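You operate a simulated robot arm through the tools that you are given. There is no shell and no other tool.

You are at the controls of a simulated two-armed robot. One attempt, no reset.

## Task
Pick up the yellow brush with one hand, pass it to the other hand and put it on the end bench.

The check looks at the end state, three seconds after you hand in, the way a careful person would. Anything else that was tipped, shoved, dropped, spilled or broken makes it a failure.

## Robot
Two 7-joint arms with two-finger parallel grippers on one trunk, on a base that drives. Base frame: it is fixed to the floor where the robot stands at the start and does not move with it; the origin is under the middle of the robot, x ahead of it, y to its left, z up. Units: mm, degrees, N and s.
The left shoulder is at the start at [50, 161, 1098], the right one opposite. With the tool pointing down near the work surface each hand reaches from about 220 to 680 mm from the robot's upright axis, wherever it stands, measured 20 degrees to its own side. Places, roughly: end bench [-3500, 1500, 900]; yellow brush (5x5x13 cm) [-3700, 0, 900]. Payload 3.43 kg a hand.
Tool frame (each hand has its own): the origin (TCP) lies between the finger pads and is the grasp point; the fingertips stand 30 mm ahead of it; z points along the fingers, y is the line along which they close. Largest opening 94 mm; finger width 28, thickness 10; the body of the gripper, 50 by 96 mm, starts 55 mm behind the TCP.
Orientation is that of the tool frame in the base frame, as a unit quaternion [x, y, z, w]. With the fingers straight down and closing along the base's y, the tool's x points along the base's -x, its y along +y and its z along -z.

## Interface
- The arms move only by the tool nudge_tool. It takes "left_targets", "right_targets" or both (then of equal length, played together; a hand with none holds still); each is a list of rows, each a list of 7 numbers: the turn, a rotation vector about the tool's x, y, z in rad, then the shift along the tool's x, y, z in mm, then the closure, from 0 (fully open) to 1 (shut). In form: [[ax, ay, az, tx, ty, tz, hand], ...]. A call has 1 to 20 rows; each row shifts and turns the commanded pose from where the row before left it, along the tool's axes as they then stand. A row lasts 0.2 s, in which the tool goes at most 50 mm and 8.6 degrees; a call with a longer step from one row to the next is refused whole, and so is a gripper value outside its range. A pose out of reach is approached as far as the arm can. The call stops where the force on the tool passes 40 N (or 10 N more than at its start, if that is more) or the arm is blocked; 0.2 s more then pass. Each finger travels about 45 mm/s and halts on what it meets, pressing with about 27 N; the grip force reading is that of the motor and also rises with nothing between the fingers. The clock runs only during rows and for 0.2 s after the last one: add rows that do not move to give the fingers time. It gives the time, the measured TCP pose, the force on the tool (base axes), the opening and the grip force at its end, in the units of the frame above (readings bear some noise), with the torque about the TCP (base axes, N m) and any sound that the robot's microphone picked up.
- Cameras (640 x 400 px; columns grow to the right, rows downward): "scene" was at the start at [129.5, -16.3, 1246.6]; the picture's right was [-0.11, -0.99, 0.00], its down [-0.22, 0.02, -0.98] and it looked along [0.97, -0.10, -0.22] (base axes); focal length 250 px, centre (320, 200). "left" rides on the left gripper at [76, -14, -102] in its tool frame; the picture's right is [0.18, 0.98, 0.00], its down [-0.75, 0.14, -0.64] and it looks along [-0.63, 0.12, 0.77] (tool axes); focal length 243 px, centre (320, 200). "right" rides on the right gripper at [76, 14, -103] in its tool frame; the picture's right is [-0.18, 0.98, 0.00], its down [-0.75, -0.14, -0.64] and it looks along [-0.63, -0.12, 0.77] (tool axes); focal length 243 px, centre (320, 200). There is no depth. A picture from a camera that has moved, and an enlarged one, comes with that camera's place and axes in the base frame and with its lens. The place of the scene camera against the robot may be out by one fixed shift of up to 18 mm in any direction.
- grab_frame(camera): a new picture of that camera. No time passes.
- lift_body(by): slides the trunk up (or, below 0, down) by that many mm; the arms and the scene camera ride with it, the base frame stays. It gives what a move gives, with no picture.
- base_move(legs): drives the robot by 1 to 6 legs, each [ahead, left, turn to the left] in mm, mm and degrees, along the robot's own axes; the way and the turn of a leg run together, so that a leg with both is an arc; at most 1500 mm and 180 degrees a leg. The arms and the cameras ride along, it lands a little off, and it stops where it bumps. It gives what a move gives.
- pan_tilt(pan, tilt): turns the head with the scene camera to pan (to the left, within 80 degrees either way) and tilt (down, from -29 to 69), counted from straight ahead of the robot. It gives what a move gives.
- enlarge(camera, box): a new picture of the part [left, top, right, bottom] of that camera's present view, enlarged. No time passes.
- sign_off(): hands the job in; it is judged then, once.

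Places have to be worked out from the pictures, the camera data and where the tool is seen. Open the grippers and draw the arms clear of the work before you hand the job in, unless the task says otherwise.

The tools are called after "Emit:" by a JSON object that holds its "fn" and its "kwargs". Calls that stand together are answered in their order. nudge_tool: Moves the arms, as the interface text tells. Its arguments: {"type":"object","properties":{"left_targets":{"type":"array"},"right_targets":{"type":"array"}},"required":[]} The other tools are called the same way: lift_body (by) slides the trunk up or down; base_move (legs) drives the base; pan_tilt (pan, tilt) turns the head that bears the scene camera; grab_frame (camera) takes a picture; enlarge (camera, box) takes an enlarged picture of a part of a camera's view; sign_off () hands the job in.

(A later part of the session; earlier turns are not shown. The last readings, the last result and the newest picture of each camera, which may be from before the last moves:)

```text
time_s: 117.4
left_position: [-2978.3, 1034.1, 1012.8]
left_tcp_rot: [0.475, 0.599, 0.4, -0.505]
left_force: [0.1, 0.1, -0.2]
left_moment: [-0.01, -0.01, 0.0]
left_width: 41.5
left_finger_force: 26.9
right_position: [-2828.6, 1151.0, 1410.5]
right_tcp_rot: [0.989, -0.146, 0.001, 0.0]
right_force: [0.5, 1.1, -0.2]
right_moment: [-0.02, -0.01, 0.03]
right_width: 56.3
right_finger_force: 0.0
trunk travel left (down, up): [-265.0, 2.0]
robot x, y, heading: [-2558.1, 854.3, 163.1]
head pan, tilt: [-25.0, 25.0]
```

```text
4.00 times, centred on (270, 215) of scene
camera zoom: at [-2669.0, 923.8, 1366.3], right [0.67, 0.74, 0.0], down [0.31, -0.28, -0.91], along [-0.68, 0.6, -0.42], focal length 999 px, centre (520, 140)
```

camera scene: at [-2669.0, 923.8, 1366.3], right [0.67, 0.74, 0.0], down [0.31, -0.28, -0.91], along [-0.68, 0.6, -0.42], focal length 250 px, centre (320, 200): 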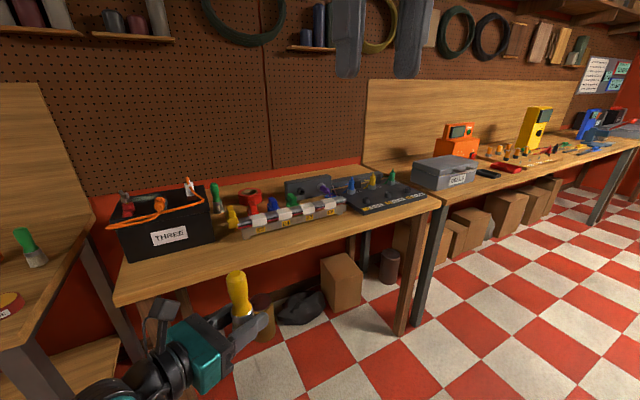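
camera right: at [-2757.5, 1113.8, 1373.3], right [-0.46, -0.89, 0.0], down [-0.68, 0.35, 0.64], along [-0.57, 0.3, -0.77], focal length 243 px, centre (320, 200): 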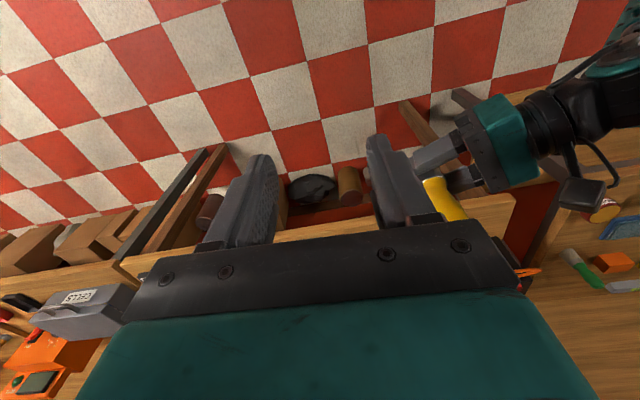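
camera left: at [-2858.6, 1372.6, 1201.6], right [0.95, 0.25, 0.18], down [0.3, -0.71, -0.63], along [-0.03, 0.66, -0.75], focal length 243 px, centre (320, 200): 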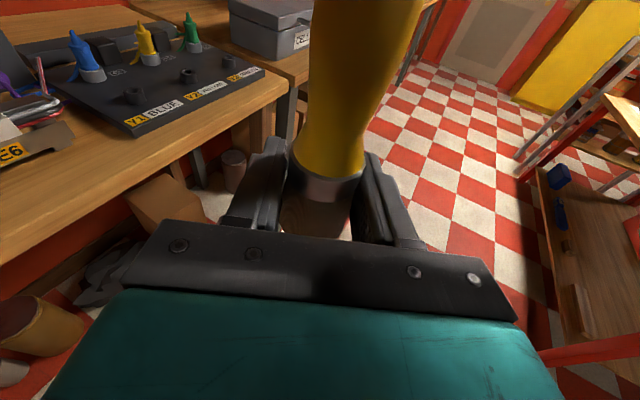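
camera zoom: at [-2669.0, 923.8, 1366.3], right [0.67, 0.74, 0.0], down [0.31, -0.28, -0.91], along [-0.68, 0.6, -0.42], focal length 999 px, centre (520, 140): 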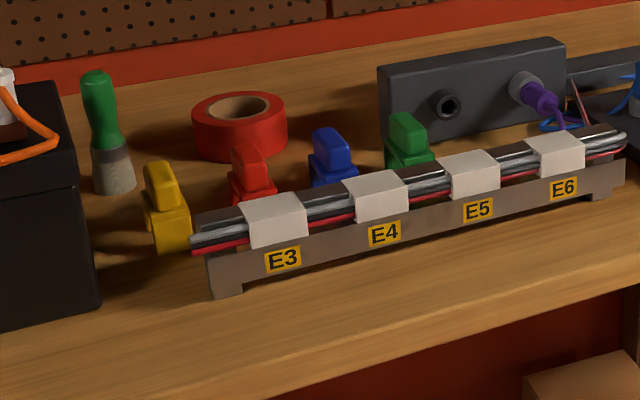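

The free strip in front of the tray is about 133 mm deep (160 in front of box THREE). I choose the spot at about [-3366, 1141], 70 mm in from the edge, between box and tray. First I move the left hand forward-left and swing it 40° so its fingers point nearly forward.

Emit:
{"fn": "nudge_tool", "kwargs": {"left_targets": [[0, 0, 0, -2.9, -35.8, -16.5, 1], [0, 0, 0, -2.9, -35.8, -16.5, 1], [0, 0, 0, -2.9, -35.8, -16.5, 1], [0, 0, 0, -2.9, -35.8, -16.5, 1], [0, 0, 0, 0, 0, 0, 1], [0.1377, 0, -0.0235, 0, 0, 0, 1], [0.1377, 0, -0.0235, 0, 0, 0, 1], [0.1377, 0, -0.0235, 0, 0, 0, 1], [0.1377, 0, -0.0235, 0, 0, 0, 1], [0.1377, 0, -0.0235, 0, 0, 0, 1], [0, 0, 0, 0, 0, 0, 1]]}}

Emit:
{"fn": "grab_frame", "kwargs": {"camera": "scene"}}

Emit:
{"fn": "grab_frame", "kwargs": {"camera": "left"}}

```text
time_s: 120.0
left_position: [-3115.2, 902.9, 1005.1]
left_tcp_rot: [0.278, 0.722, 0.148, -0.617]
left_force: [-0.1, 0.0, -0.6]
left_moment: [0.02, -0.03, 0.0]
left_width: 41.4
left_finger_force: 27.4
right_position: [-2826.5, 1148.8, 1410.9]
right_tcp_rot: [0.989, -0.147, 0.0, 0.0]
right_force: [-0.3, 0.1, 0.4]
right_moment: [0.0, 0.01, 0.0]
right_width: 56.4
right_finger_force: 0.0
trunk travel left (down, up): [-265.0, 2.0]
robot x, y, heading: [-2560.6, 859.5, 163.3]
head pan, tilt: [-25.0, 25.0]
stopped in row 11 (left hand): the arm was blocked; the commanded pose is now the measured one
```

```text
taken
camera scene: at [-2669.1, 923.7, 1366.3], right [0.67, 0.74, 0.0], down [0.31, -0.28, -0.91], along [-0.68, 0.6, -0.42], focal length 250 px, centre (320, 200)
```

scene: 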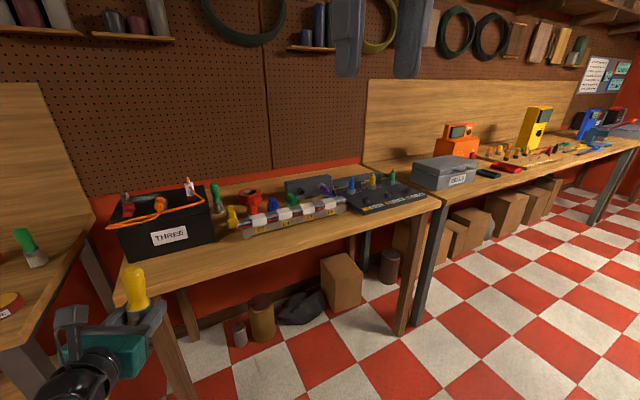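

```text
taken
camera left: at [-3045.9, 850.9, 1100.6], right [0.56, 0.83, 0.05], down [0.66, -0.41, -0.63], along [-0.5, 0.39, -0.78], focal length 243 px, centre (320, 200)
```

left: 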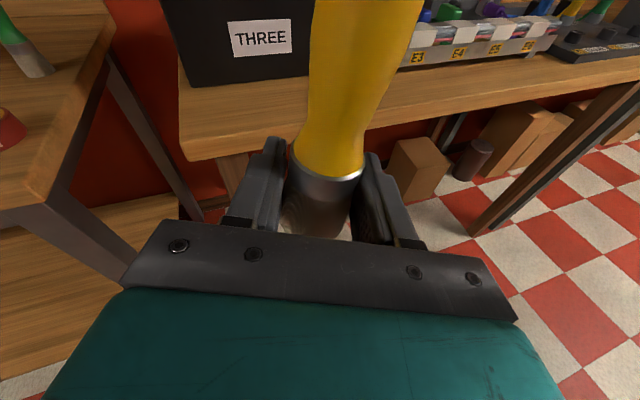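

The left arm stopped at the end of the swing, with a roll of about 7°, as if its own links or a joint limit were in the way; no force on the tool. I look at the left arm.

Emit:
{"fn": "pan_tilt", "kwargs": {"pan": 30, "tilt": 40}}

Emit:
{"fn": "grab_frame", "kwargs": {"camera": "scene"}}

```text
time_s: 121.2
left_position: [-3115.4, 903.4, 1005.1]
left_tcp_rot: [0.277, 0.721, 0.149, -0.617]
left_force: [-0.6, -0.1, -1.4]
left_moment: [0.02, 0.0, 0.02]
left_width: 41.4
left_finger_force: 26.5
right_position: [-2827.7, 1148.7, 1411.1]
right_tcp_rot: [0.989, -0.147, 0.0, 0.0]
right_force: [0.1, 0.3, 0.5]
right_moment: [0.02, 0.02, 0.02]
right_width: 56.8
right_finger_force: 0.2
trunk travel left (down, up): [-265.0, 2.0]
robot x, y, heading: [-2560.0, 859.4, 163.3]
head pan, tilt: [30.0, 40.0]
```

```text
taken
camera scene: at [-2683.3, 842.9, 1343.0], right [-0.23, 0.97, 0.0], down [0.63, 0.15, -0.77], along [-0.75, -0.17, -0.64], focal length 250 px, centre (320, 200)
```

scene: 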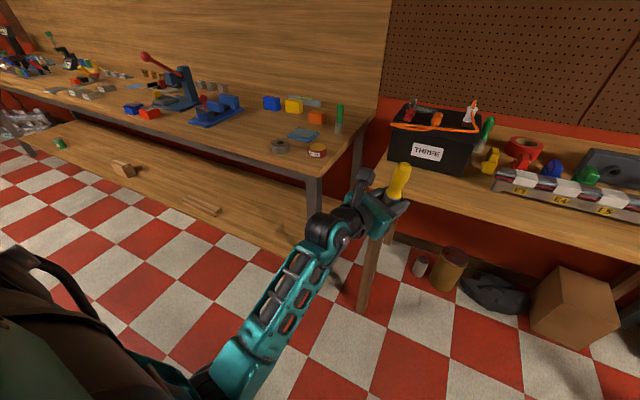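

The forearm comes up from below, so it was most likely a wrist joint limit. I ease back to pointing 30° right of forward and level out the roll; the rest of the placing I can do with base and trunk, keeping the arm's shape.

Emit:
{"fn": "nudge_tool", "kwargs": {"left_targets": [[-0.0683, 0.0122, -0.0305, 0, 0, 0, 1], [-0.0683, 0.0122, -0.0305, 0, 0, 0, 1], [-0.0683, 0.0122, -0.0305, 0, 0, 0, 1], [0, 0, 0, 0, 0, 0, 1], [0, 0, 0, 0, 0, 0, 1]]}}

Emit:
{"fn": "pan_tilt", "kwargs": {"pan": 0, "tilt": 30}}

Emit:
{"fn": "grab_frame", "kwargs": {"camera": "scene"}}

```text
time_s: 122.4
left_position: [-3115.5, 903.9, 1006.0]
left_tcp_rot: [0.303, 0.703, 0.256, -0.591]
left_force: [0.3, 0.2, -1.1]
left_moment: [0.01, 0.0, 0.04]
left_width: 41.4
left_finger_force: 26.7
right_position: [-2827.4, 1149.2, 1411.2]
right_tcp_rot: [0.989, -0.147, 0.0, 0.0]
right_force: [-0.2, -0.3, 0.3]
right_moment: [0.01, 0.03, 0.01]
right_width: 56.1
right_finger_force: 0.1
trunk travel left (down, up): [-265.0, 2.0]
robot x, y, heading: [-2556.9, 859.9, 163.2]
head pan, tilt: [30.0, 40.0]
```

```text
time_s: 123.4
left_position: [-3114.3, 903.0, 1005.4]
left_tcp_rot: [0.303, 0.703, 0.256, -0.591]
left_force: [0.2, 0.7, -1.1]
left_moment: [0.0, 0.03, -0.02]
left_width: 41.4
left_finger_force: 27.0
right_position: [-2828.5, 1149.3, 1411.5]
right_tcp_rot: [0.989, -0.147, 0.0, 0.0]
right_force: [0.0, -0.2, 0.2]
right_moment: [-0.02, 0.02, 0.03]
right_width: 56.3
right_finger_force: 0.1
trunk travel left (down, up): [-265.0, 2.0]
robot x, y, heading: [-2560.3, 859.2, 163.4]
head pan, tilt: [0.0, 30.0]
```

```text
taken
camera scene: at [-2687.1, 888.2, 1358.3], right [0.29, 0.96, 0.0], down [0.48, -0.14, -0.87], along [-0.83, 0.25, -0.5], focal length 250 px, centre (320, 200)
```

scene: 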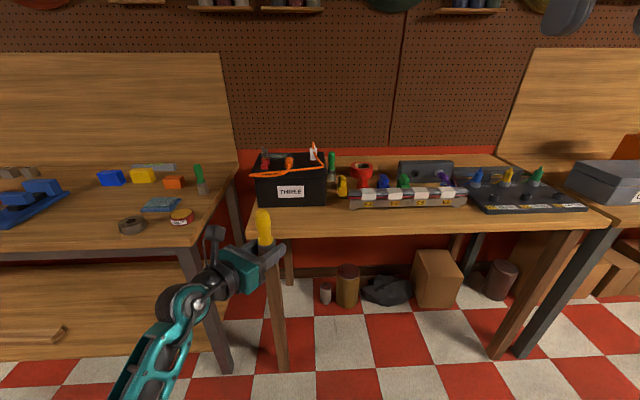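

Orientation is good now (level closing axis, fingers 10° down, 30° right of forward). I drive 150 ahead/155 right, then 145 ahead, to bring the brush over the chosen spot with ~100 mm height to spare.

Emit:
{"fn": "base_move", "kwargs": {"legs": [[130, -155, 0], [120, 0, 0]]}}

Emit:
{"fn": "grab_frame", "kwargs": {"camera": "scene"}}

Emit:
{"fn": "grab_frame", "kwargs": {"camera": "left"}}

Emit:
{"fn": "grab_frame", "kwargs": {"camera": "right"}}

```text
time_s: 126.2
left_position: [-3309.3, 1123.4, 1005.4]
left_tcp_rot: [0.302, 0.704, 0.255, -0.59]
left_force: [-0.5, 0.6, -1.1]
left_moment: [0.01, 0.03, -0.02]
left_width: 41.4
left_finger_force: 26.9
right_position: [-3024.5, 1367.6, 1409.8]
right_tcp_rot: [0.989, -0.145, 0.001, 0.001]
right_force: [-1.0, 0.2, 0.6]
right_moment: [-0.02, -0.05, 0.0]
right_width: 56.7
right_finger_force: 0.1
trunk travel left (down, up): [-265.0, 2.0]
robot x, y, heading: [-2753.3, 1075.9, 163.4]
head pan, tilt: [0.0, 30.0]
```

```text
taken
camera scene: at [-2883.5, 1108.5, 1358.2], right [0.29, 0.96, 0.0], down [0.48, -0.14, -0.87], along [-0.83, 0.25, -0.5], focal length 250 px, centre (320, 200)
```

scene: 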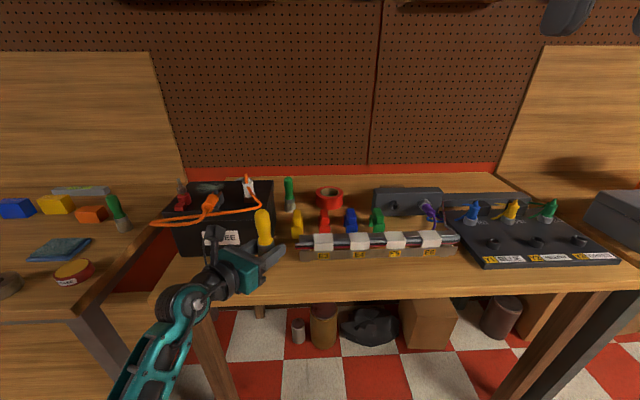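

```text
taken
camera left: at [-3259.5, 1048.6, 1097.6], right [0.69, 0.7, 0.18], down [0.63, -0.46, -0.63], along [-0.36, 0.55, -0.75], focal length 243 px, centre (320, 200)
```

left: 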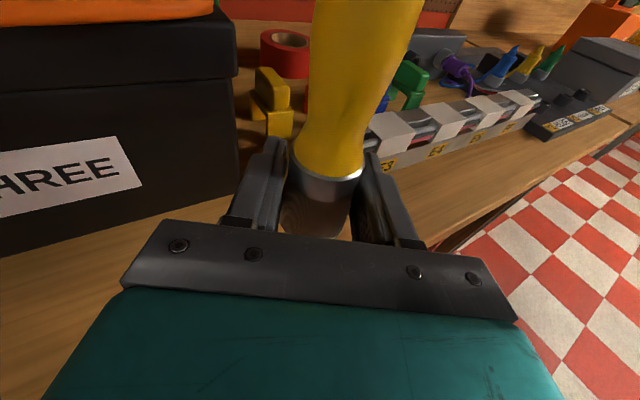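

```text
taken
camera right: at [-2954.8, 1333.5, 1513.1], right [-0.46, -0.89, 0.0], down [-0.68, 0.35, 0.64], along [-0.57, 0.29, -0.77], focal length 243 px, centre (320, 200)
```

right: 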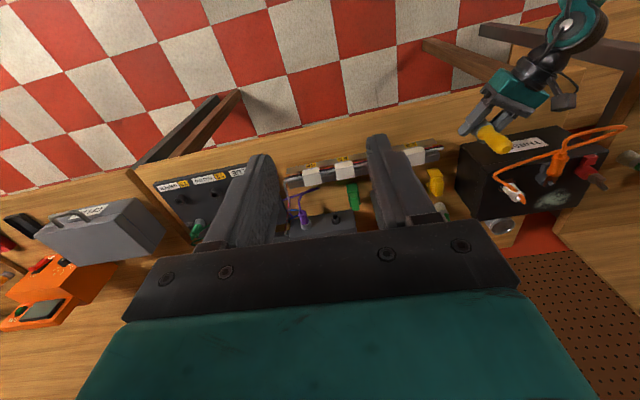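

The brush is near the edge, left hand just in front of box THREE's right end. I enlarge to see the edge, the box and the tray around it.

Emit:
{"fn": "enlarge", "kwargs": {"camera": "scene", "box": [150, 190, 350, 315]}}

Emit:
{"fn": "enlarge", "kwargs": {"camera": "right", "box": [400, 60, 600, 185]}}

```text
3.20 times, centred on (250, 252) of scene
camera zoom: at [-2883.5, 1108.5, 1358.2], right [0.29, 0.96, 0.0], down [0.48, -0.14, -0.87], along [-0.83, 0.25, -0.5], focal length 799 px, centre (544, 32)
```

zoom: 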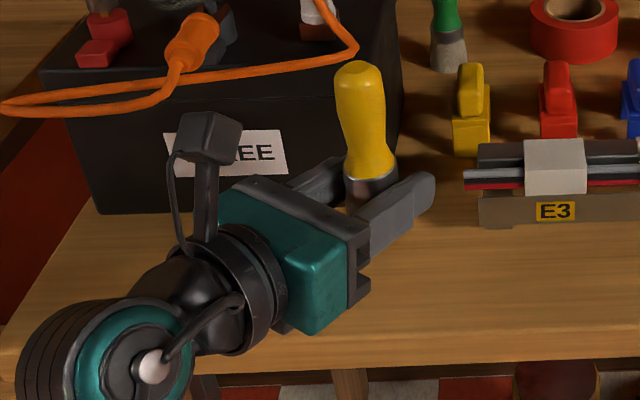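

```text
3.20 times, centred on (500, 122) of right
camera zoom: at [-2954.8, 1333.5, 1513.1], right [-0.46, -0.89, 0.0], down [-0.68, 0.35, 0.64], along [-0.57, 0.29, -0.77], focal length 776 px, centre (-256, 448)
```

zoom: 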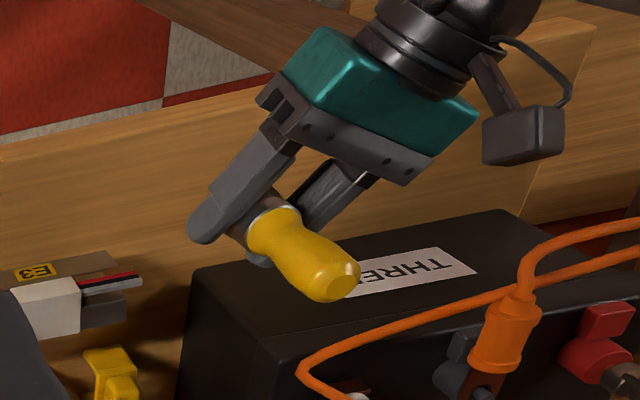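

The edge passes at about [-3297, 1123], so the brush is now ~10 mm inside it; I drive 52 mm further in, then lower the trunk 70 mm.

Emit:
{"fn": "base_move", "kwargs": {"legs": [[52, 0, 0]]}}

Emit:
{"fn": "lift_body", "kwargs": {"by": -70}}

Emit:
{"fn": "enlarge", "kwargs": {"camera": "scene", "box": [150, 170, 390, 320]}}

Emit:
{"fn": "grab_frame", "kwargs": {"camera": "left"}}

Emit:
{"fn": "grab_frame", "kwargs": {"camera": "right"}}

```text
time_s: 127.2
left_position: [-3361.2, 1138.2, 1004.7]
left_tcp_rot: [0.302, 0.703, 0.256, -0.591]
left_force: [-0.2, 0.6, 0.1]
left_moment: [-0.02, 0.02, -0.02]
left_width: 41.7
left_finger_force: 27.2
right_position: [-3076.1, 1384.6, 1411.2]
right_tcp_rot: [0.989, -0.145, 0.002, 0.0]
right_force: [0.0, 0.1, 0.1]
right_moment: [0.01, -0.02, -0.05]
right_width: 56.6
right_finger_force: 0.1
trunk travel left (down, up): [-265.0, 2.0]
robot x, y, heading: [-2801.2, 1094.0, 163.4]
head pan, tilt: [0.0, 30.0]
```

```text
time_s: 128.2
left_position: [-3361.4, 1138.0, 936.1]
left_tcp_rot: [0.302, 0.702, 0.256, -0.592]
left_force: [0.3, -0.3, -0.3]
left_moment: [0.0, -0.02, 0.0]
left_width: 41.6
left_finger_force: 27.4
right_position: [-3075.1, 1383.5, 1340.9]
right_tcp_rot: [0.989, -0.145, 0.001, 0.0]
right_force: [0.1, 0.4, 1.2]
right_moment: [-0.01, 0.02, -0.01]
right_width: 56.4
right_finger_force: 0.0
trunk travel left (down, up): [-195.0, 72.0]
robot x, y, heading: [-2805.8, 1093.9, 163.1]
head pan, tilt: [0.0, 30.0]
```

```text
2.67 times, centred on (270, 245) of scene
camera zoom: at [-2933.4, 1123.4, 1288.4], right [0.29, 0.96, 0.0], down [0.48, -0.14, -0.87], along [-0.83, 0.25, -0.5], focal length 666 px, centre (453, 80)
```

zoom: 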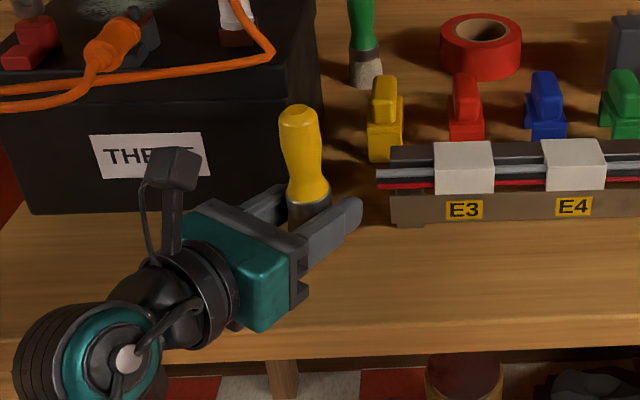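

```text
taken
camera left: at [-3309.7, 1063.7, 1028.0], right [0.69, 0.7, 0.18], down [0.63, -0.46, -0.63], along [-0.36, 0.55, -0.75], focal length 243 px, centre (320, 200)
```

left: 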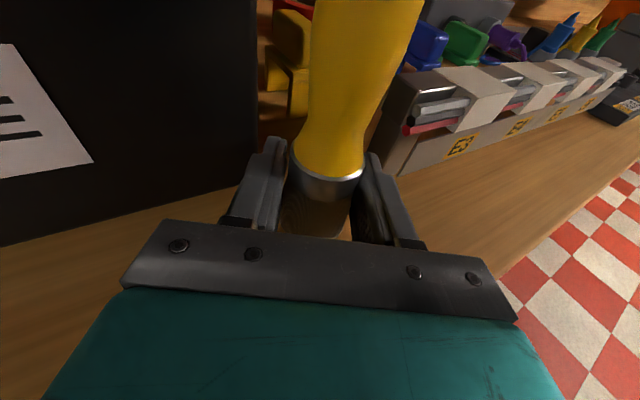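

```text
taken
camera right: at [-3004.6, 1348.3, 1443.3], right [-0.46, -0.89, 0.0], down [-0.68, 0.35, 0.64], along [-0.57, 0.29, -0.77], focal length 243 px, centre (320, 200)
```

right: 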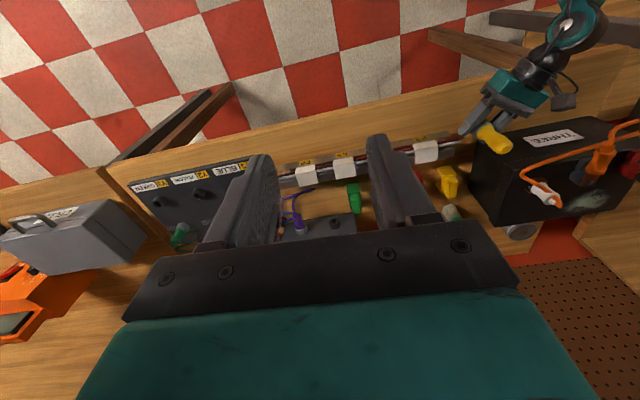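

The brush hangs about 65 mm inside the edge, clear of box and tray, its foot near z 907. I lower the trunk another 22 mm and read the force.

Emit:
{"fn": "lift_body", "kwargs": {"by": -22}}

Emit:
{"fn": "enlarge", "kwargs": {"camera": "scene", "box": [190, 200, 350, 300]}}

Emit:
{"fn": "enlarge", "kwargs": {"camera": "right", "box": [400, 60, 600, 185]}}

```text
time_s: 128.7
left_position: [-3362.5, 1138.1, 938.2]
left_tcp_rot: [0.297, 0.691, 0.259, -0.606]
left_force: [3.8, 0.4, 11.5]
left_moment: [-0.39, -0.74, 0.03]
left_width: 41.2
left_finger_force: 27.6
right_position: [-3074.6, 1385.1, 1326.5]
right_tcp_rot: [0.989, -0.145, 0.001, 0.0]
right_force: [0.2, -0.5, 1.3]
right_moment: [0.01, -0.05, -0.01]
right_width: 56.2
right_finger_force: 0.0
trunk travel left (down, up): [-181.0, 86.0]
robot x, y, heading: [-2809.6, 1092.1, 163.3]
head pan, tilt: [0.0, 30.0]
stopped: the force on the tool passed its limit at 50 N (the readings are from after the stop); the commanded pose is now the measured one
```

```text
4.00 times, centred on (270, 250) of scene
camera zoom: at [-2933.0, 1123.2, 1274.2], right [0.29, 0.96, 0.0], down [0.48, -0.14, -0.87], along [-0.83, 0.25, -0.5], focal length 999 px, centre (520, 0)
```

zoom: 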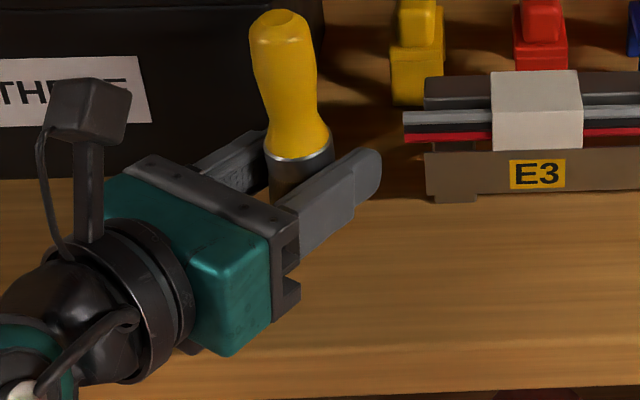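

```text
3.20 times, centred on (500, 122) of right
camera zoom: at [-3004.5, 1348.2, 1429.0], right [-0.46, -0.89, 0.0], down [-0.68, 0.35, 0.64], along [-0.57, 0.29, -0.77], focal length 776 px, centre (-256, 448)
```

zoom: 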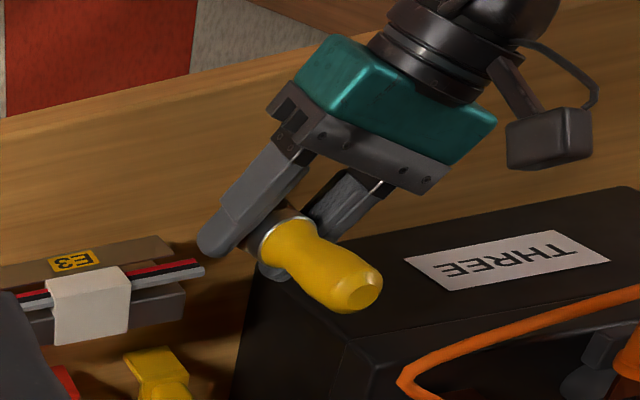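

Contact came already at TCP z ≈ 937, so this bench top is about z 905, higher than assumed — which also means I am ~110 mm inside the edge and close to the box. I raise the trunk again at once and re-examine.

Emit:
{"fn": "lift_body", "kwargs": {"by": 45}}

Emit:
{"fn": "grab_frame", "kwargs": {"camera": "left"}}

Emit:
{"fn": "enlarge", "kwargs": {"camera": "scene", "box": [150, 170, 390, 320]}}

Emit:
{"fn": "enlarge", "kwargs": {"camera": "right", "box": [400, 60, 600, 185]}}

```text
time_s: 129.6
left_position: [-3362.9, 1137.3, 979.8]
left_tcp_rot: [0.299, 0.694, 0.257, -0.603]
left_force: [-0.2, -0.6, -0.5]
left_moment: [0.01, 0.0, 0.03]
left_width: 41.3
left_finger_force: 27.4
right_position: [-3074.2, 1383.6, 1370.6]
right_tcp_rot: [0.989, -0.145, 0.0, 0.0]
right_force: [0.3, -0.5, 0.2]
right_moment: [-0.01, 0.01, 0.03]
right_width: 56.3
right_finger_force: 0.1
trunk travel left (down, up): [-226.0, 41.0]
robot x, y, heading: [-2804.2, 1089.8, 163.4]
head pan, tilt: [0.0, 30.0]
```

```text
taken
camera left: at [-3309.0, 1061.7, 1069.5], right [0.69, 0.7, 0.18], down [0.61, -0.44, -0.66], along [-0.38, 0.57, -0.73], focal length 243 px, centre (320, 200)
```

left: 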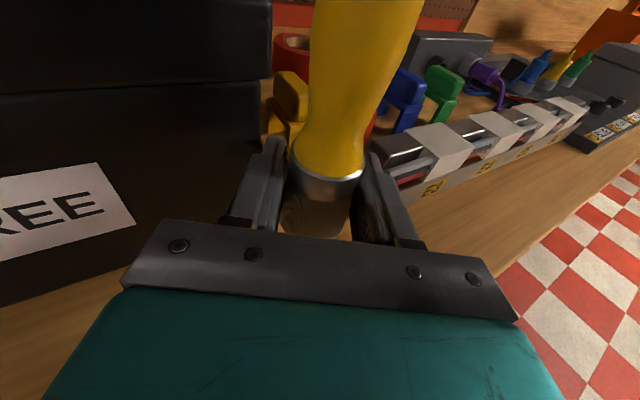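

```text
2.67 times, centred on (270, 245) of scene
camera zoom: at [-2933.5, 1123.4, 1319.4], right [0.29, 0.96, 0.0], down [0.48, -0.14, -0.87], along [-0.83, 0.25, -0.5], focal length 666 px, centre (453, 80)
```

zoom: 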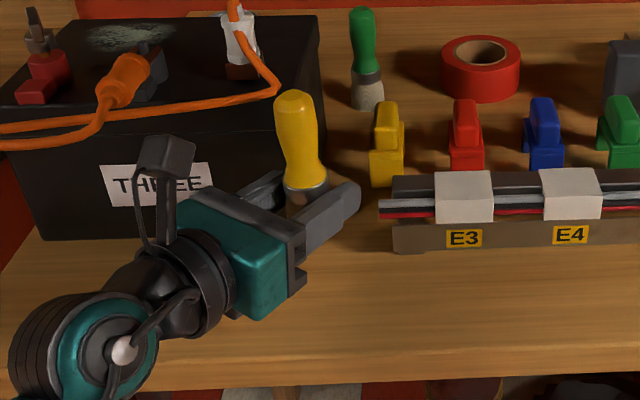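

```text
3.20 times, centred on (500, 122) of right
camera zoom: at [-3004.8, 1348.3, 1474.3], right [-0.46, -0.89, 0.0], down [-0.68, 0.35, 0.64], along [-0.57, 0.29, -0.77], focal length 776 px, centre (-256, 448)
```

zoom: 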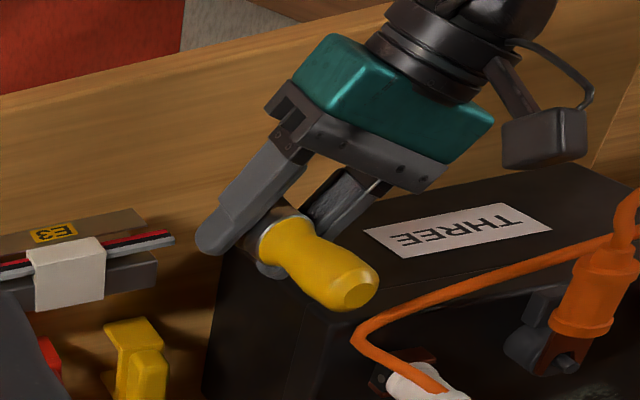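

The force's moment puts the contact ~65 mm behind the grasp point: it was the underside of the gripper that met the bench, not the brush. I will therefore turn the whole robot 32° left so the hand points square over the edge and its body stays outside the bench; first I back off 300 mm, restore the tilt, turn and go to a point just short of the edge.

Emit:
{"fn": "base_move", "kwargs": {"legs": [[-300, 0, 0], [0, 0, 31.6], [89, -422, 0]]}}

Emit:
{"fn": "nudge_tool", "kwargs": {"left_targets": [[0, -0.03, 0, 0, 0, 0, 1], [0, 0, 0, 0, 0, 0, 1]]}}

Emit:
{"fn": "pan_tilt", "kwargs": {"pan": 0, "tilt": 35}}

Emit:
{"fn": "grab_frame", "kwargs": {"camera": "scene"}}

Emit:
{"fn": "grab_frame", "kwargs": {"camera": "left"}}

Emit:
{"fn": "grab_frame", "kwargs": {"camera": "right"}}

```text
time_s: 137.1
left_position: [-3209.9, 1149.8, 979.4]
left_tcp_rot: [0.101, 0.748, 0.086, -0.65]
left_force: [0.4, -0.4, -1.0]
left_moment: [0.01, 0.04, 0.0]
left_width: 41.4
left_finger_force: 26.6
right_position: [-3092.9, 1509.0, 1372.6]
right_tcp_rot: [0.992, 0.126, 0.0, -0.001]
right_force: [0.3, 0.7, -0.3]
right_moment: [0.0, 0.0, -0.02]
right_width: 56.3
right_finger_force: 0.0
trunk travel left (down, up): [-226.0, 41.0]
robot x, y, heading: [-2705.8, 1399.6, -165.5]
head pan, tilt: [0.0, 30.0]
```

```text
time_s: 137.7
left_position: [-3209.8, 1149.7, 980.2]
left_tcp_rot: [0.102, 0.758, 0.084, -0.638]
left_force: [-0.7, -0.6, -0.4]
left_moment: [-0.01, 0.02, -0.04]
left_width: 41.3
left_finger_force: 27.0
right_position: [-3092.0, 1508.1, 1372.4]
right_tcp_rot: [0.992, 0.126, 0.0, -0.001]
right_force: [0.4, -0.5, 0.3]
right_moment: [0.0, 0.04, 0.0]
right_width: 56.2
right_finger_force: 0.1
trunk travel left (down, up): [-226.0, 41.0]
robot x, y, heading: [-2707.7, 1397.3, -165.5]
head pan, tilt: [0.0, 30.0]
```

```text
time_s: 138.4
left_position: [-3211.0, 1149.1, 979.5]
left_tcp_rot: [0.102, 0.757, 0.084, -0.639]
left_force: [0.8, -0.2, -0.3]
left_moment: [-0.03, 0.0, 0.02]
left_width: 41.6
left_finger_force: 27.1
right_position: [-3092.6, 1509.3, 1372.2]
right_tcp_rot: [0.992, 0.127, 0.0, -0.001]
right_force: [-0.2, -0.7, -0.4]
right_moment: [-0.04, -0.01, -0.02]
right_width: 56.2
right_finger_force: 0.1
trunk travel left (down, up): [-226.0, 41.0]
robot x, y, heading: [-2711.8, 1398.1, -165.6]
head pan, tilt: [0.0, 35.0]
```

```text
taken
camera scene: at [-2837.4, 1360.4, 1311.6], right [-0.25, 0.97, 0.0], down [0.56, 0.14, -0.82], along [-0.79, -0.2, -0.57], focal length 250 px, centre (320, 200)
```

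scene: 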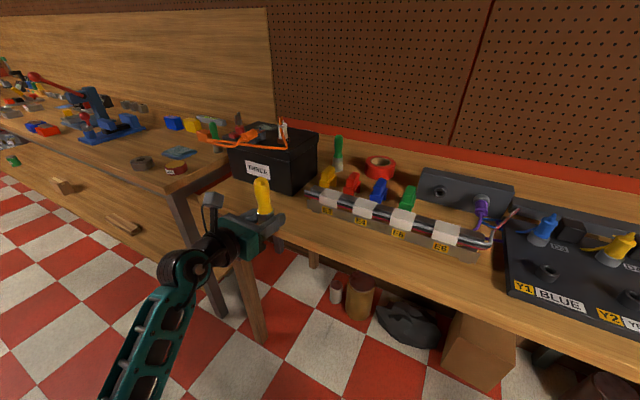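

```text
taken
camera left: at [-3128.0, 1112.5, 1072.4], right [0.23, 0.96, 0.18], down [0.77, -0.06, -0.63], along [-0.6, 0.28, -0.75], focal length 243 px, centre (320, 200)
```

left: 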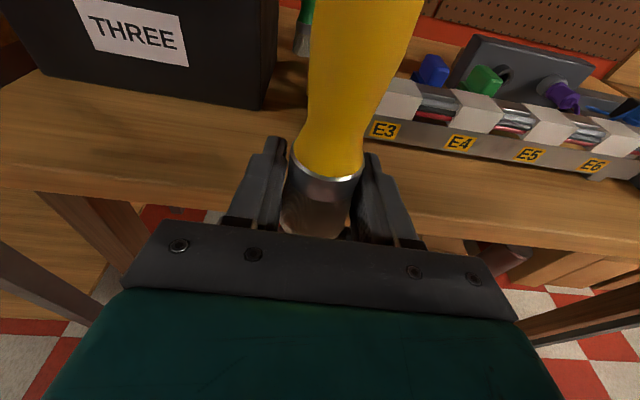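

```text
taken
camera right: at [-3013.1, 1513.7, 1474.3], right [0.07, -1.0, 0.0], down [-0.77, -0.05, 0.64], along [-0.64, -0.04, -0.77], focal length 243 px, centre (320, 200)
```

right: 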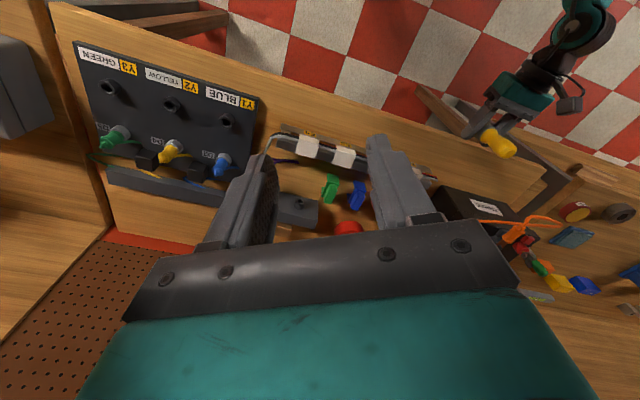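

The hand now points square to the bench edge, and both wrist views are clear. I enlarge the left view and the scene to measure edge, box and tray.

Emit:
{"fn": "enlarge", "kwargs": {"camera": "left", "box": [0, 60, 320, 260]}}

Emit:
{"fn": "enlarge", "kwargs": {"camera": "left", "box": [320, 60, 640, 260]}}

Emit:
{"fn": "enlarge", "kwargs": {"camera": "scene", "box": [170, 150, 370, 275]}}

```text
2.00 times, centred on (160, 160) of left
camera zoom: at [-3128.0, 1112.5, 1072.4], right [0.23, 0.96, 0.18], down [0.77, -0.06, -0.63], along [-0.6, 0.28, -0.75], focal length 485 px, centre (640, 280)
```

zoom: 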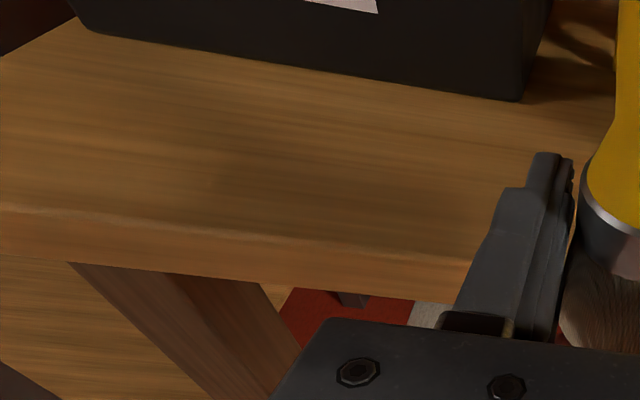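

```text
2.00 times, centred on (480, 160) of left
camera zoom: at [-3128.0, 1112.5, 1072.4], right [0.23, 0.96, 0.18], down [0.77, -0.06, -0.63], along [-0.6, 0.28, -0.75], focal length 485 px, centre (0, 280)
```

zoom: 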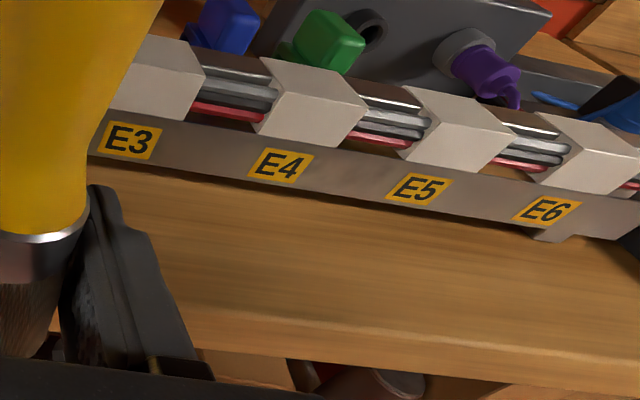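

```text
3.20 times, centred on (270, 212) of scene
camera zoom: at [-2837.4, 1360.4, 1311.6], right [-0.25, 0.97, 0.0], down [0.56, 0.14, -0.82], along [-0.79, -0.2, -0.57], focal length 799 px, centre (480, 160)
```

zoom: 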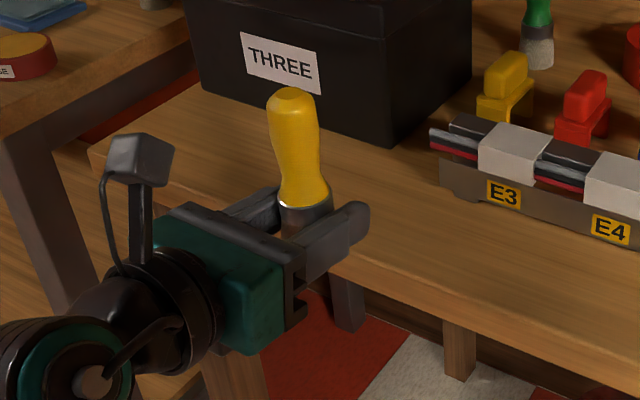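

Triangulating the box corner between left camera and scene gives the bench top at z ≈ 908. The edge runs ~47 mm ahead of the brush, box front ~127 mm and tray front ~101 mm inside it. I move 95 mm inward, to have the brush ~48 mm inside the edge with the gripper body still outside.

Emit:
{"fn": "base_move", "kwargs": {"legs": [[83, -46, 0]]}}

Emit:
{"fn": "grab_frame", "kwargs": {"camera": "left"}}

Emit:
{"fn": "enlarge", "kwargs": {"camera": "scene", "box": [170, 150, 370, 275]}}

Emit:
{"fn": "enlarge", "kwargs": {"camera": "right", "box": [400, 60, 600, 185]}}

```text
time_s: 139.5
left_position: [-3303.4, 1173.3, 979.2]
left_tcp_rot: [0.103, 0.758, 0.085, -0.639]
left_force: [-0.2, -0.9, -1.4]
left_moment: [0.03, 0.02, 0.01]
left_width: 41.3
left_finger_force: 27.3
right_position: [-3183.5, 1533.0, 1370.5]
right_tcp_rot: [0.992, 0.125, 0.001, -0.001]
right_force: [0.2, 0.5, 0.1]
right_moment: [0.02, 0.0, -0.01]
right_width: 56.6
right_finger_force: 0.0
trunk travel left (down, up): [-226.0, 41.0]
robot x, y, heading: [-2798.8, 1421.5, -165.8]
head pan, tilt: [0.0, 35.0]
```

```text
taken
camera left: at [-3220.6, 1136.2, 1072.1], right [0.23, 0.96, 0.18], down [0.77, -0.07, -0.63], along [-0.59, 0.28, -0.75], focal length 243 px, centre (320, 200)
```

left: 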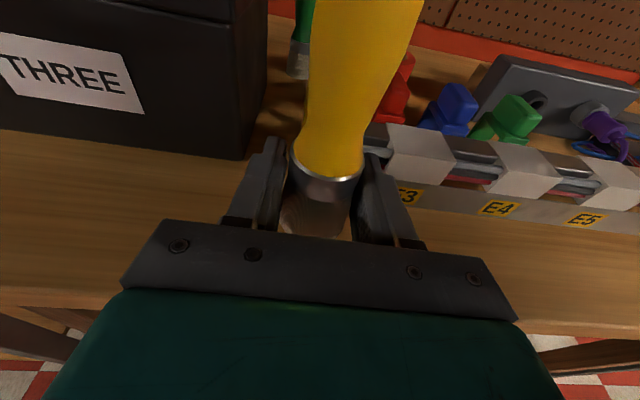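

```text
3.20 times, centred on (270, 212) of scene
camera zoom: at [-2929.6, 1383.4, 1311.5], right [-0.25, 0.97, 0.0], down [0.56, 0.14, -0.82], along [-0.79, -0.2, -0.57], focal length 799 px, centre (480, 160)
```

zoom: 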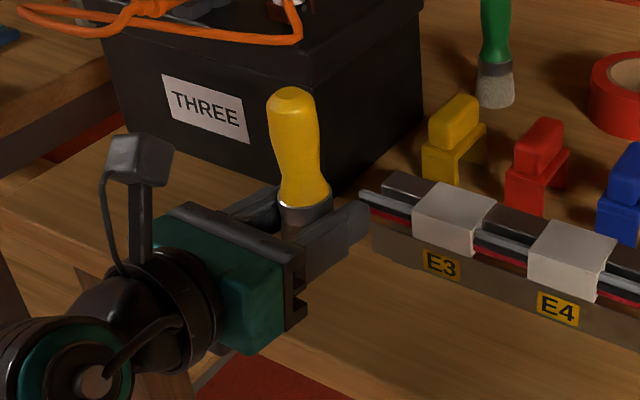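

```text
3.20 times, centred on (500, 122) of right
camera zoom: at [-3105.0, 1537.2, 1474.0], right [0.06, -1.0, 0.0], down [-0.77, -0.05, 0.64], along [-0.64, -0.04, -0.77], focal length 776 px, centre (-256, 448)
```

zoom: 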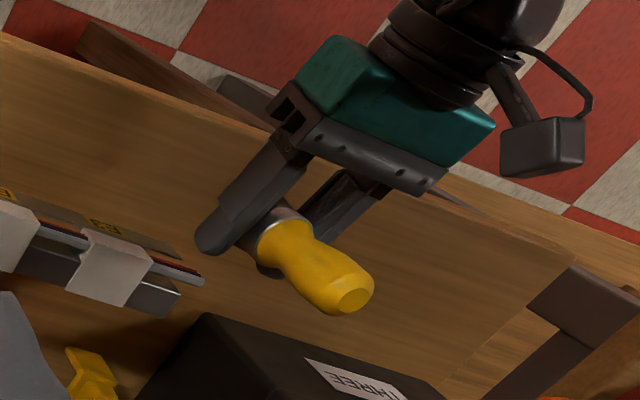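

The brush is ~45 mm inside the edge and the gripper body overhangs the edge outward. I lower the trunk 32 mm, then feel for the contact in small steps.

Emit:
{"fn": "lift_body", "kwargs": {"by": -32}}

Emit:
{"fn": "enlarge", "kwargs": {"camera": "scene", "box": [170, 150, 370, 275]}}

Emit:
{"fn": "enlarge", "kwargs": {"camera": "right", "box": [400, 60, 600, 185]}}

```text
time_s: 140.3
left_position: [-3302.3, 1172.3, 947.3]
left_tcp_rot: [0.102, 0.758, 0.084, -0.639]
left_force: [0.1, 0.3, 0.1]
left_moment: [0.01, -0.01, -0.01]
left_width: 41.0
left_finger_force: 27.1
right_position: [-3182.1, 1531.5, 1340.7]
right_tcp_rot: [0.992, 0.124, 0.0, 0.0]
right_force: [-0.2, -0.1, -0.3]
right_moment: [-0.03, 0.0, 0.0]
right_width: 56.6
right_finger_force: 0.0
trunk travel left (down, up): [-194.0, 73.0]
robot x, y, heading: [-2804.0, 1421.9, -165.7]
head pan, tilt: [0.0, 35.0]
```

```text
3.20 times, centred on (270, 212) of scene
camera zoom: at [-2928.5, 1383.2, 1279.6], right [-0.25, 0.97, 0.0], down [0.56, 0.14, -0.82], along [-0.79, -0.2, -0.57], focal length 799 px, centre (480, 160)
```

zoom: 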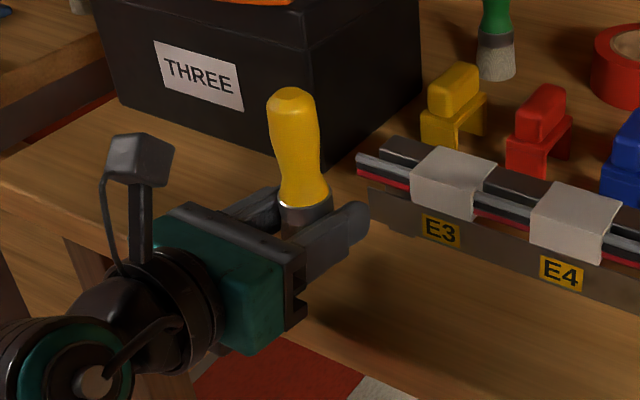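

```text
3.20 times, centred on (500, 122) of right
camera zoom: at [-3103.8, 1536.9, 1442.3], right [0.06, -1.0, 0.0], down [-0.77, -0.05, 0.64], along [-0.64, -0.04, -0.77], focal length 776 px, centre (-256, 448)
```

zoom: 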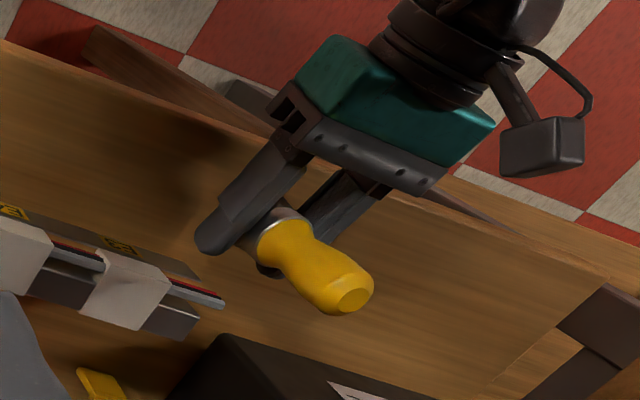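

No contact yet at TCP z 947; the hand's shadow is closing in. I go down in 2 mm rows with the arm.

Emit:
{"fn": "nudge_tool", "kwargs": {"left_targets": [[0, 0, 0, -1.97, 0, 0.33, 1], [0, 0, 0, -1.97, 0, 0.33, 1], [0, 0, 0, -1.97, 0, 0.33, 1], [0, 0, 0, 0, 0, 0, 1]]}}

Emit:
{"fn": "nudge_tool", "kwargs": {"left_targets": [[0, 0, 0, -1.97, 0, 0.33, 1], [0, 0, 0, 0, 0, 0, 1]]}}

Emit:
{"fn": "nudge_tool", "kwargs": {"left_targets": [[0, 0, 0, -1.97, 0, 0.33, 1], [0, 0, 0, 0, 0, 0, 1]]}}

```text
time_s: 141.3
left_position: [-3302.5, 1171.1, 941.5]
left_tcp_rot: [0.103, 0.757, 0.085, -0.639]
left_force: [-0.2, 0.2, -0.8]
left_moment: [0.02, -0.02, -0.02]
left_width: 41.2
left_finger_force: 27.0
right_position: [-3182.5, 1532.4, 1339.3]
right_tcp_rot: [0.992, 0.124, 0.0, 0.0]
right_force: [-0.4, 0.9, -0.7]
right_moment: [0.01, -0.01, 0.01]
right_width: 56.1
right_finger_force: 0.1
trunk travel left (down, up): [-194.0, 73.0]
robot x, y, heading: [-2801.6, 1419.9, -165.8]
head pan, tilt: [0.0, 35.0]
```

```text
time_s: 141.9
left_position: [-3302.7, 1173.1, 941.2]
left_tcp_rot: [0.103, 0.757, 0.085, -0.64]
left_force: [0.1, 0.0, -0.7]
left_moment: [0.01, 0.01, -0.01]
left_width: 41.5
left_finger_force: 26.8
right_position: [-3183.4, 1531.6, 1340.1]
right_tcp_rot: [0.992, 0.124, 0.0, 0.0]
right_force: [0.8, -0.1, -0.4]
right_moment: [-0.01, -0.02, -0.01]
right_width: 56.4
right_finger_force: 0.1
trunk travel left (down, up): [-194.0, 73.0]
robot x, y, heading: [-2800.6, 1420.5, -165.9]
head pan, tilt: [0.0, 35.0]
```

```text
time_s: 142.5
left_position: [-3301.5, 1172.7, 938.8]
left_tcp_rot: [0.102, 0.757, 0.085, -0.64]
left_force: [0.0, 0.5, -0.7]
left_moment: [-0.01, 0.01, -0.02]
left_width: 41.1
left_finger_force: 27.0
right_position: [-3181.9, 1531.9, 1339.6]
right_tcp_rot: [0.992, 0.125, 0.0, 0.0]
right_force: [0.2, -0.1, 0.7]
right_moment: [-0.02, -0.02, -0.01]
right_width: 56.7
right_finger_force: 0.0
trunk travel left (down, up): [-194.0, 73.0]
robot x, y, heading: [-2801.6, 1424.7, -165.6]
head pan, tilt: [0.0, 35.0]
```

At TCP z ≈ 938.5 there is still no contact; I continue 2 mm at a time.

Emit:
{"fn": "nudge_tool", "kwargs": {"left_targets": [[0, 0, 0, -1.97, 0, 0.33, 1], [0, 0, 0, 0, 0, 0, 1]]}}

Emit:
{"fn": "nudge_tool", "kwargs": {"left_targets": [[0, 0, 0, -1.97, 0, 0.33, 1], [0, 0, 0, 0, 0, 0, 1]]}}

Emit:
{"fn": "enlarge", "kwargs": {"camera": "scene", "box": [190, 170, 350, 270]}}

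```text
time_s: 143.1
left_position: [-3302.5, 1174.6, 937.3]
left_tcp_rot: [0.104, 0.758, 0.085, -0.638]
left_force: [0.3, -1.0, 0.1]
left_moment: [0.03, -0.03, -0.02]
left_width: 41.3
left_finger_force: 26.8
right_position: [-3183.0, 1531.4, 1340.0]
right_tcp_rot: [0.992, 0.125, 0.0, -0.001]
right_force: [-0.2, 0.2, -0.6]
right_moment: [-0.03, -0.02, -0.01]
right_width: 56.3
right_finger_force: 0.1
trunk travel left (down, up): [-194.0, 73.0]
robot x, y, heading: [-2800.5, 1419.4, -165.5]
head pan, tilt: [0.0, 35.0]
```

```text
time_s: 143.7
left_position: [-3301.8, 1174.1, 933.5]
left_tcp_rot: [0.102, 0.757, 0.085, -0.639]
left_force: [0.0, -0.2, -0.2]
left_moment: [0.02, -0.01, 0.01]
left_width: 41.1
left_finger_force: 26.8
right_position: [-3181.6, 1531.9, 1339.7]
right_tcp_rot: [0.992, 0.125, 0.001, 0.0]
right_force: [0.1, 0.3, -0.2]
right_moment: [-0.02, -0.04, 0.0]
right_width: 56.3
right_finger_force: 0.0
trunk travel left (down, up): [-194.0, 73.0]
robot x, y, heading: [-2800.8, 1423.9, -165.6]
head pan, tilt: [0.0, 35.0]
```

```text
4.00 times, centred on (270, 220) of scene
camera zoom: at [-2928.7, 1383.2, 1279.6], right [-0.25, 0.97, 0.0], down [0.56, 0.14, -0.82], along [-0.79, -0.2, -0.57], focal length 999 px, centre (520, 120)
```

zoom: 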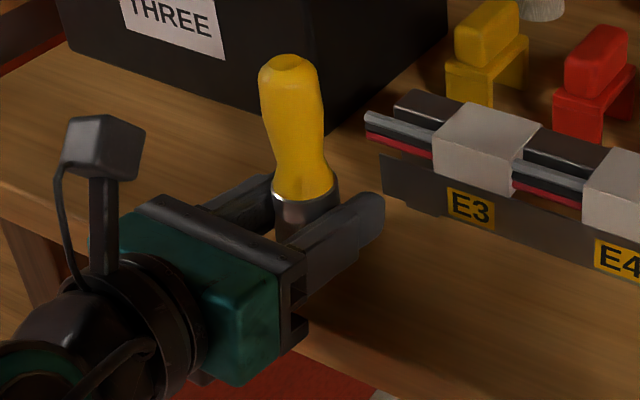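

Still free at 934, so the bench is lower than the earlier bump suggested. I keep descending in small steps.

Emit:
{"fn": "nudge_tool", "kwargs": {"left_targets": [[0, 0, 0, -1.97, 0, 0.33, 1], [0, 0, 0, -1.97, 0, 0.33, 1], [0, 0, 0, 0, 0, 0, 1]]}}

Emit:
{"fn": "nudge_tool", "kwargs": {"left_targets": [[0, 0, 0, -1.97, 0, 0.33, 1], [0, 0, 0, 0, 0, 0, 1]]}}

Emit:
{"fn": "nudge_tool", "kwargs": {"left_targets": [[0, 0, 0, -1.97, 0, 0.33, 1], [0, 0, 0, 0, 0, 0, 1]]}}

Emit:
{"fn": "enlarge", "kwargs": {"camera": "right", "box": [400, 60, 600, 185]}}

```text
time_s: 144.5
left_position: [-3301.6, 1172.9, 930.4]
left_tcp_rot: [0.102, 0.757, 0.084, -0.64]
left_force: [-0.8, -0.2, -0.7]
left_moment: [0.01, 0.02, -0.02]
left_width: 41.2
left_finger_force: 27.0
right_position: [-3183.0, 1532.7, 1340.8]
right_tcp_rot: [0.992, 0.124, 0.0, 0.0]
right_force: [1.1, -0.3, -0.3]
right_moment: [-0.01, 0.01, 0.01]
right_width: 56.6
right_finger_force: 0.1
trunk travel left (down, up): [-194.0, 73.0]
robot x, y, heading: [-2804.6, 1419.0, -165.5]
head pan, tilt: [0.0, 35.0]
```

```text
time_s: 145.1
left_position: [-3301.9, 1173.0, 927.3]
left_tcp_rot: [0.103, 0.757, 0.085, -0.64]
left_force: [-0.2, 0.4, -0.8]
left_moment: [0.01, 0.01, -0.02]
left_width: 41.6
left_finger_force: 26.6
right_position: [-3183.9, 1533.6, 1339.7]
right_tcp_rot: [0.992, 0.125, 0.001, 0.0]
right_force: [0.0, -0.6, -0.5]
right_moment: [-0.04, -0.03, -0.01]
right_width: 56.5
right_finger_force: 0.2
trunk travel left (down, up): [-194.0, 73.0]
robot x, y, heading: [-2800.8, 1422.5, -165.8]
head pan, tilt: [0.0, 35.0]
```

```text
time_s: 145.7
left_position: [-3302.6, 1173.0, 926.3]
left_tcp_rot: [0.103, 0.757, 0.085, -0.64]
left_force: [0.8, -0.8, 5.2]
left_moment: [0.03, -0.07, -0.02]
left_width: 41.4
left_finger_force: 27.0
right_position: [-3183.0, 1531.9, 1340.7]
right_tcp_rot: [0.992, 0.124, 0.0, 0.0]
right_force: [-0.7, -0.3, -0.3]
right_moment: [0.02, 0.05, 0.0]
right_width: 56.3
right_finger_force: 0.1
trunk travel left (down, up): [-194.0, 73.0]
robot x, y, heading: [-2802.1, 1426.4, -165.8]
head pan, tilt: [0.0, 35.0]
```

```text
3.20 times, centred on (500, 122) of right
camera zoom: at [-3103.4, 1537.0, 1442.5], right [0.06, -1.0, 0.0], down [-0.77, -0.05, 0.64], along [-0.64, -0.04, -0.77], focal length 776 px, centre (-256, 448)
```

zoom: 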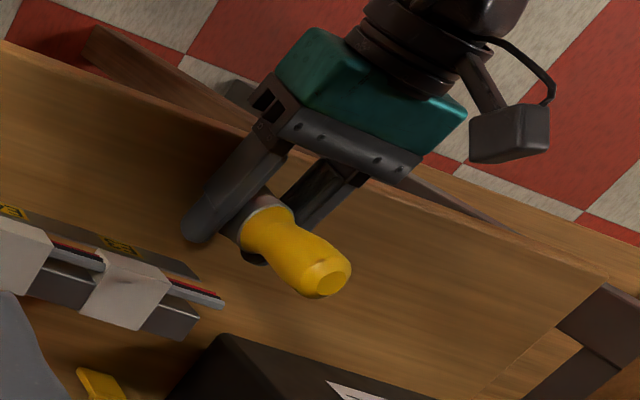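

Contact: 5 N upward with almost no moment, so it is the brush's foot standing on the bench (top ≈ 897). I open the left fingers gently, first a little, then to about 75 mm.

Emit:
{"fn": "nudge_tool", "kwargs": {"left_targets": [[0, 0, 0, 0, 0, 0, 0.53], [0, 0, 0, 0, 0, 0, 0.5], [0, 0, 0, 0, 0, 0, 0.45], [0, 0, 0, 0, 0, 0, 0.4], [0, 0, 0, 0, 0, 0, 0.3], [0, 0, 0, 0, 0, 0, 0.2], [0, 0, 0, 0, 0, 0, 0.2], [0, 0, 0, 0, 0, 0, 0.2]]}}

Emit:
{"fn": "grab_frame", "kwargs": {"camera": "left"}}

Emit:
{"fn": "enlarge", "kwargs": {"camera": "scene", "box": [190, 170, 350, 270]}}

Emit:
{"fn": "enlarge", "kwargs": {"camera": "right", "box": [400, 60, 600, 185]}}

```text
time_s: 147.5
left_position: [-3302.1, 1172.6, 926.3]
left_tcp_rot: [0.103, 0.758, 0.085, -0.639]
left_force: [0.4, 0.0, 0.8]
left_moment: [-0.03, 0.0, 0.02]
left_width: 75.0
left_finger_force: 0.1
right_position: [-3184.1, 1531.0, 1340.8]
right_tcp_rot: [0.992, 0.125, 0.0, -0.001]
right_force: [-0.4, -0.7, -0.3]
right_moment: [-0.02, -0.04, 0.02]
right_width: 56.4
right_finger_force: 0.1
trunk travel left (down, up): [-194.0, 73.0]
robot x, y, heading: [-2800.4, 1421.7, -165.8]
head pan, tilt: [0.0, 35.0]
```

```text
taken
camera left: at [-3220.3, 1136.5, 1018.3], right [0.23, 0.96, 0.18], down [0.77, -0.07, -0.63], along [-0.6, 0.28, -0.75], focal length 243 px, centre (320, 200)
```

left: 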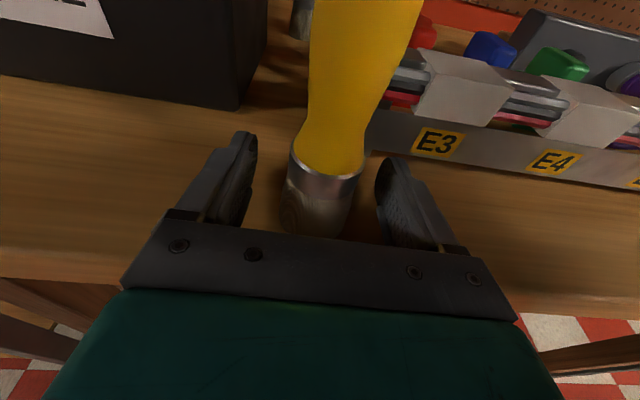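

```text
4.00 times, centred on (270, 220) of scene
camera zoom: at [-2928.6, 1383.2, 1279.6], right [-0.25, 0.97, 0.0], down [0.56, 0.14, -0.82], along [-0.79, -0.2, -0.57], focal length 999 px, centre (520, 120)
```

zoom: 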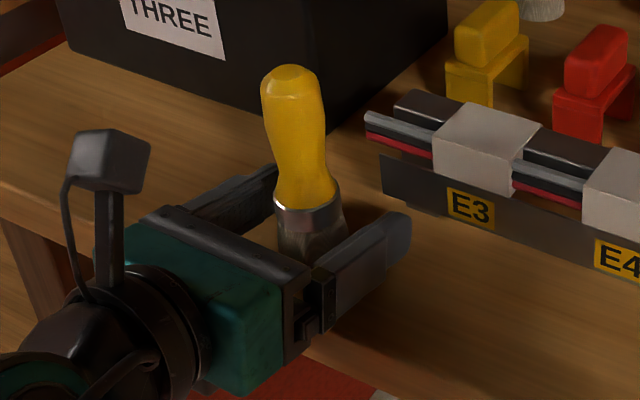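

```text
3.20 times, centred on (500, 122) of right
camera zoom: at [-3103.9, 1536.9, 1442.3], right [0.06, -1.0, 0.0], down [-0.77, -0.05, 0.64], along [-0.64, -0.04, -0.77], focal length 776 px, centre (-256, 448)
```

zoom: 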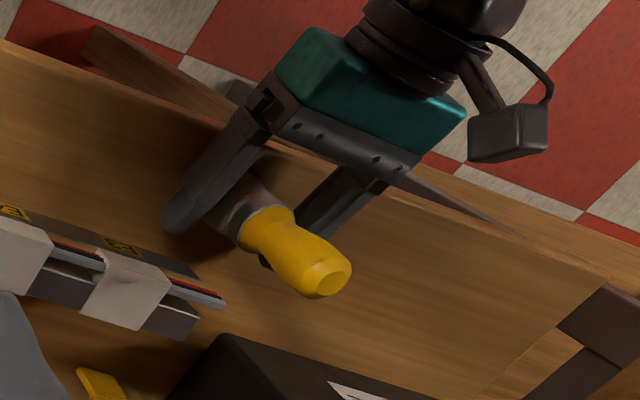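

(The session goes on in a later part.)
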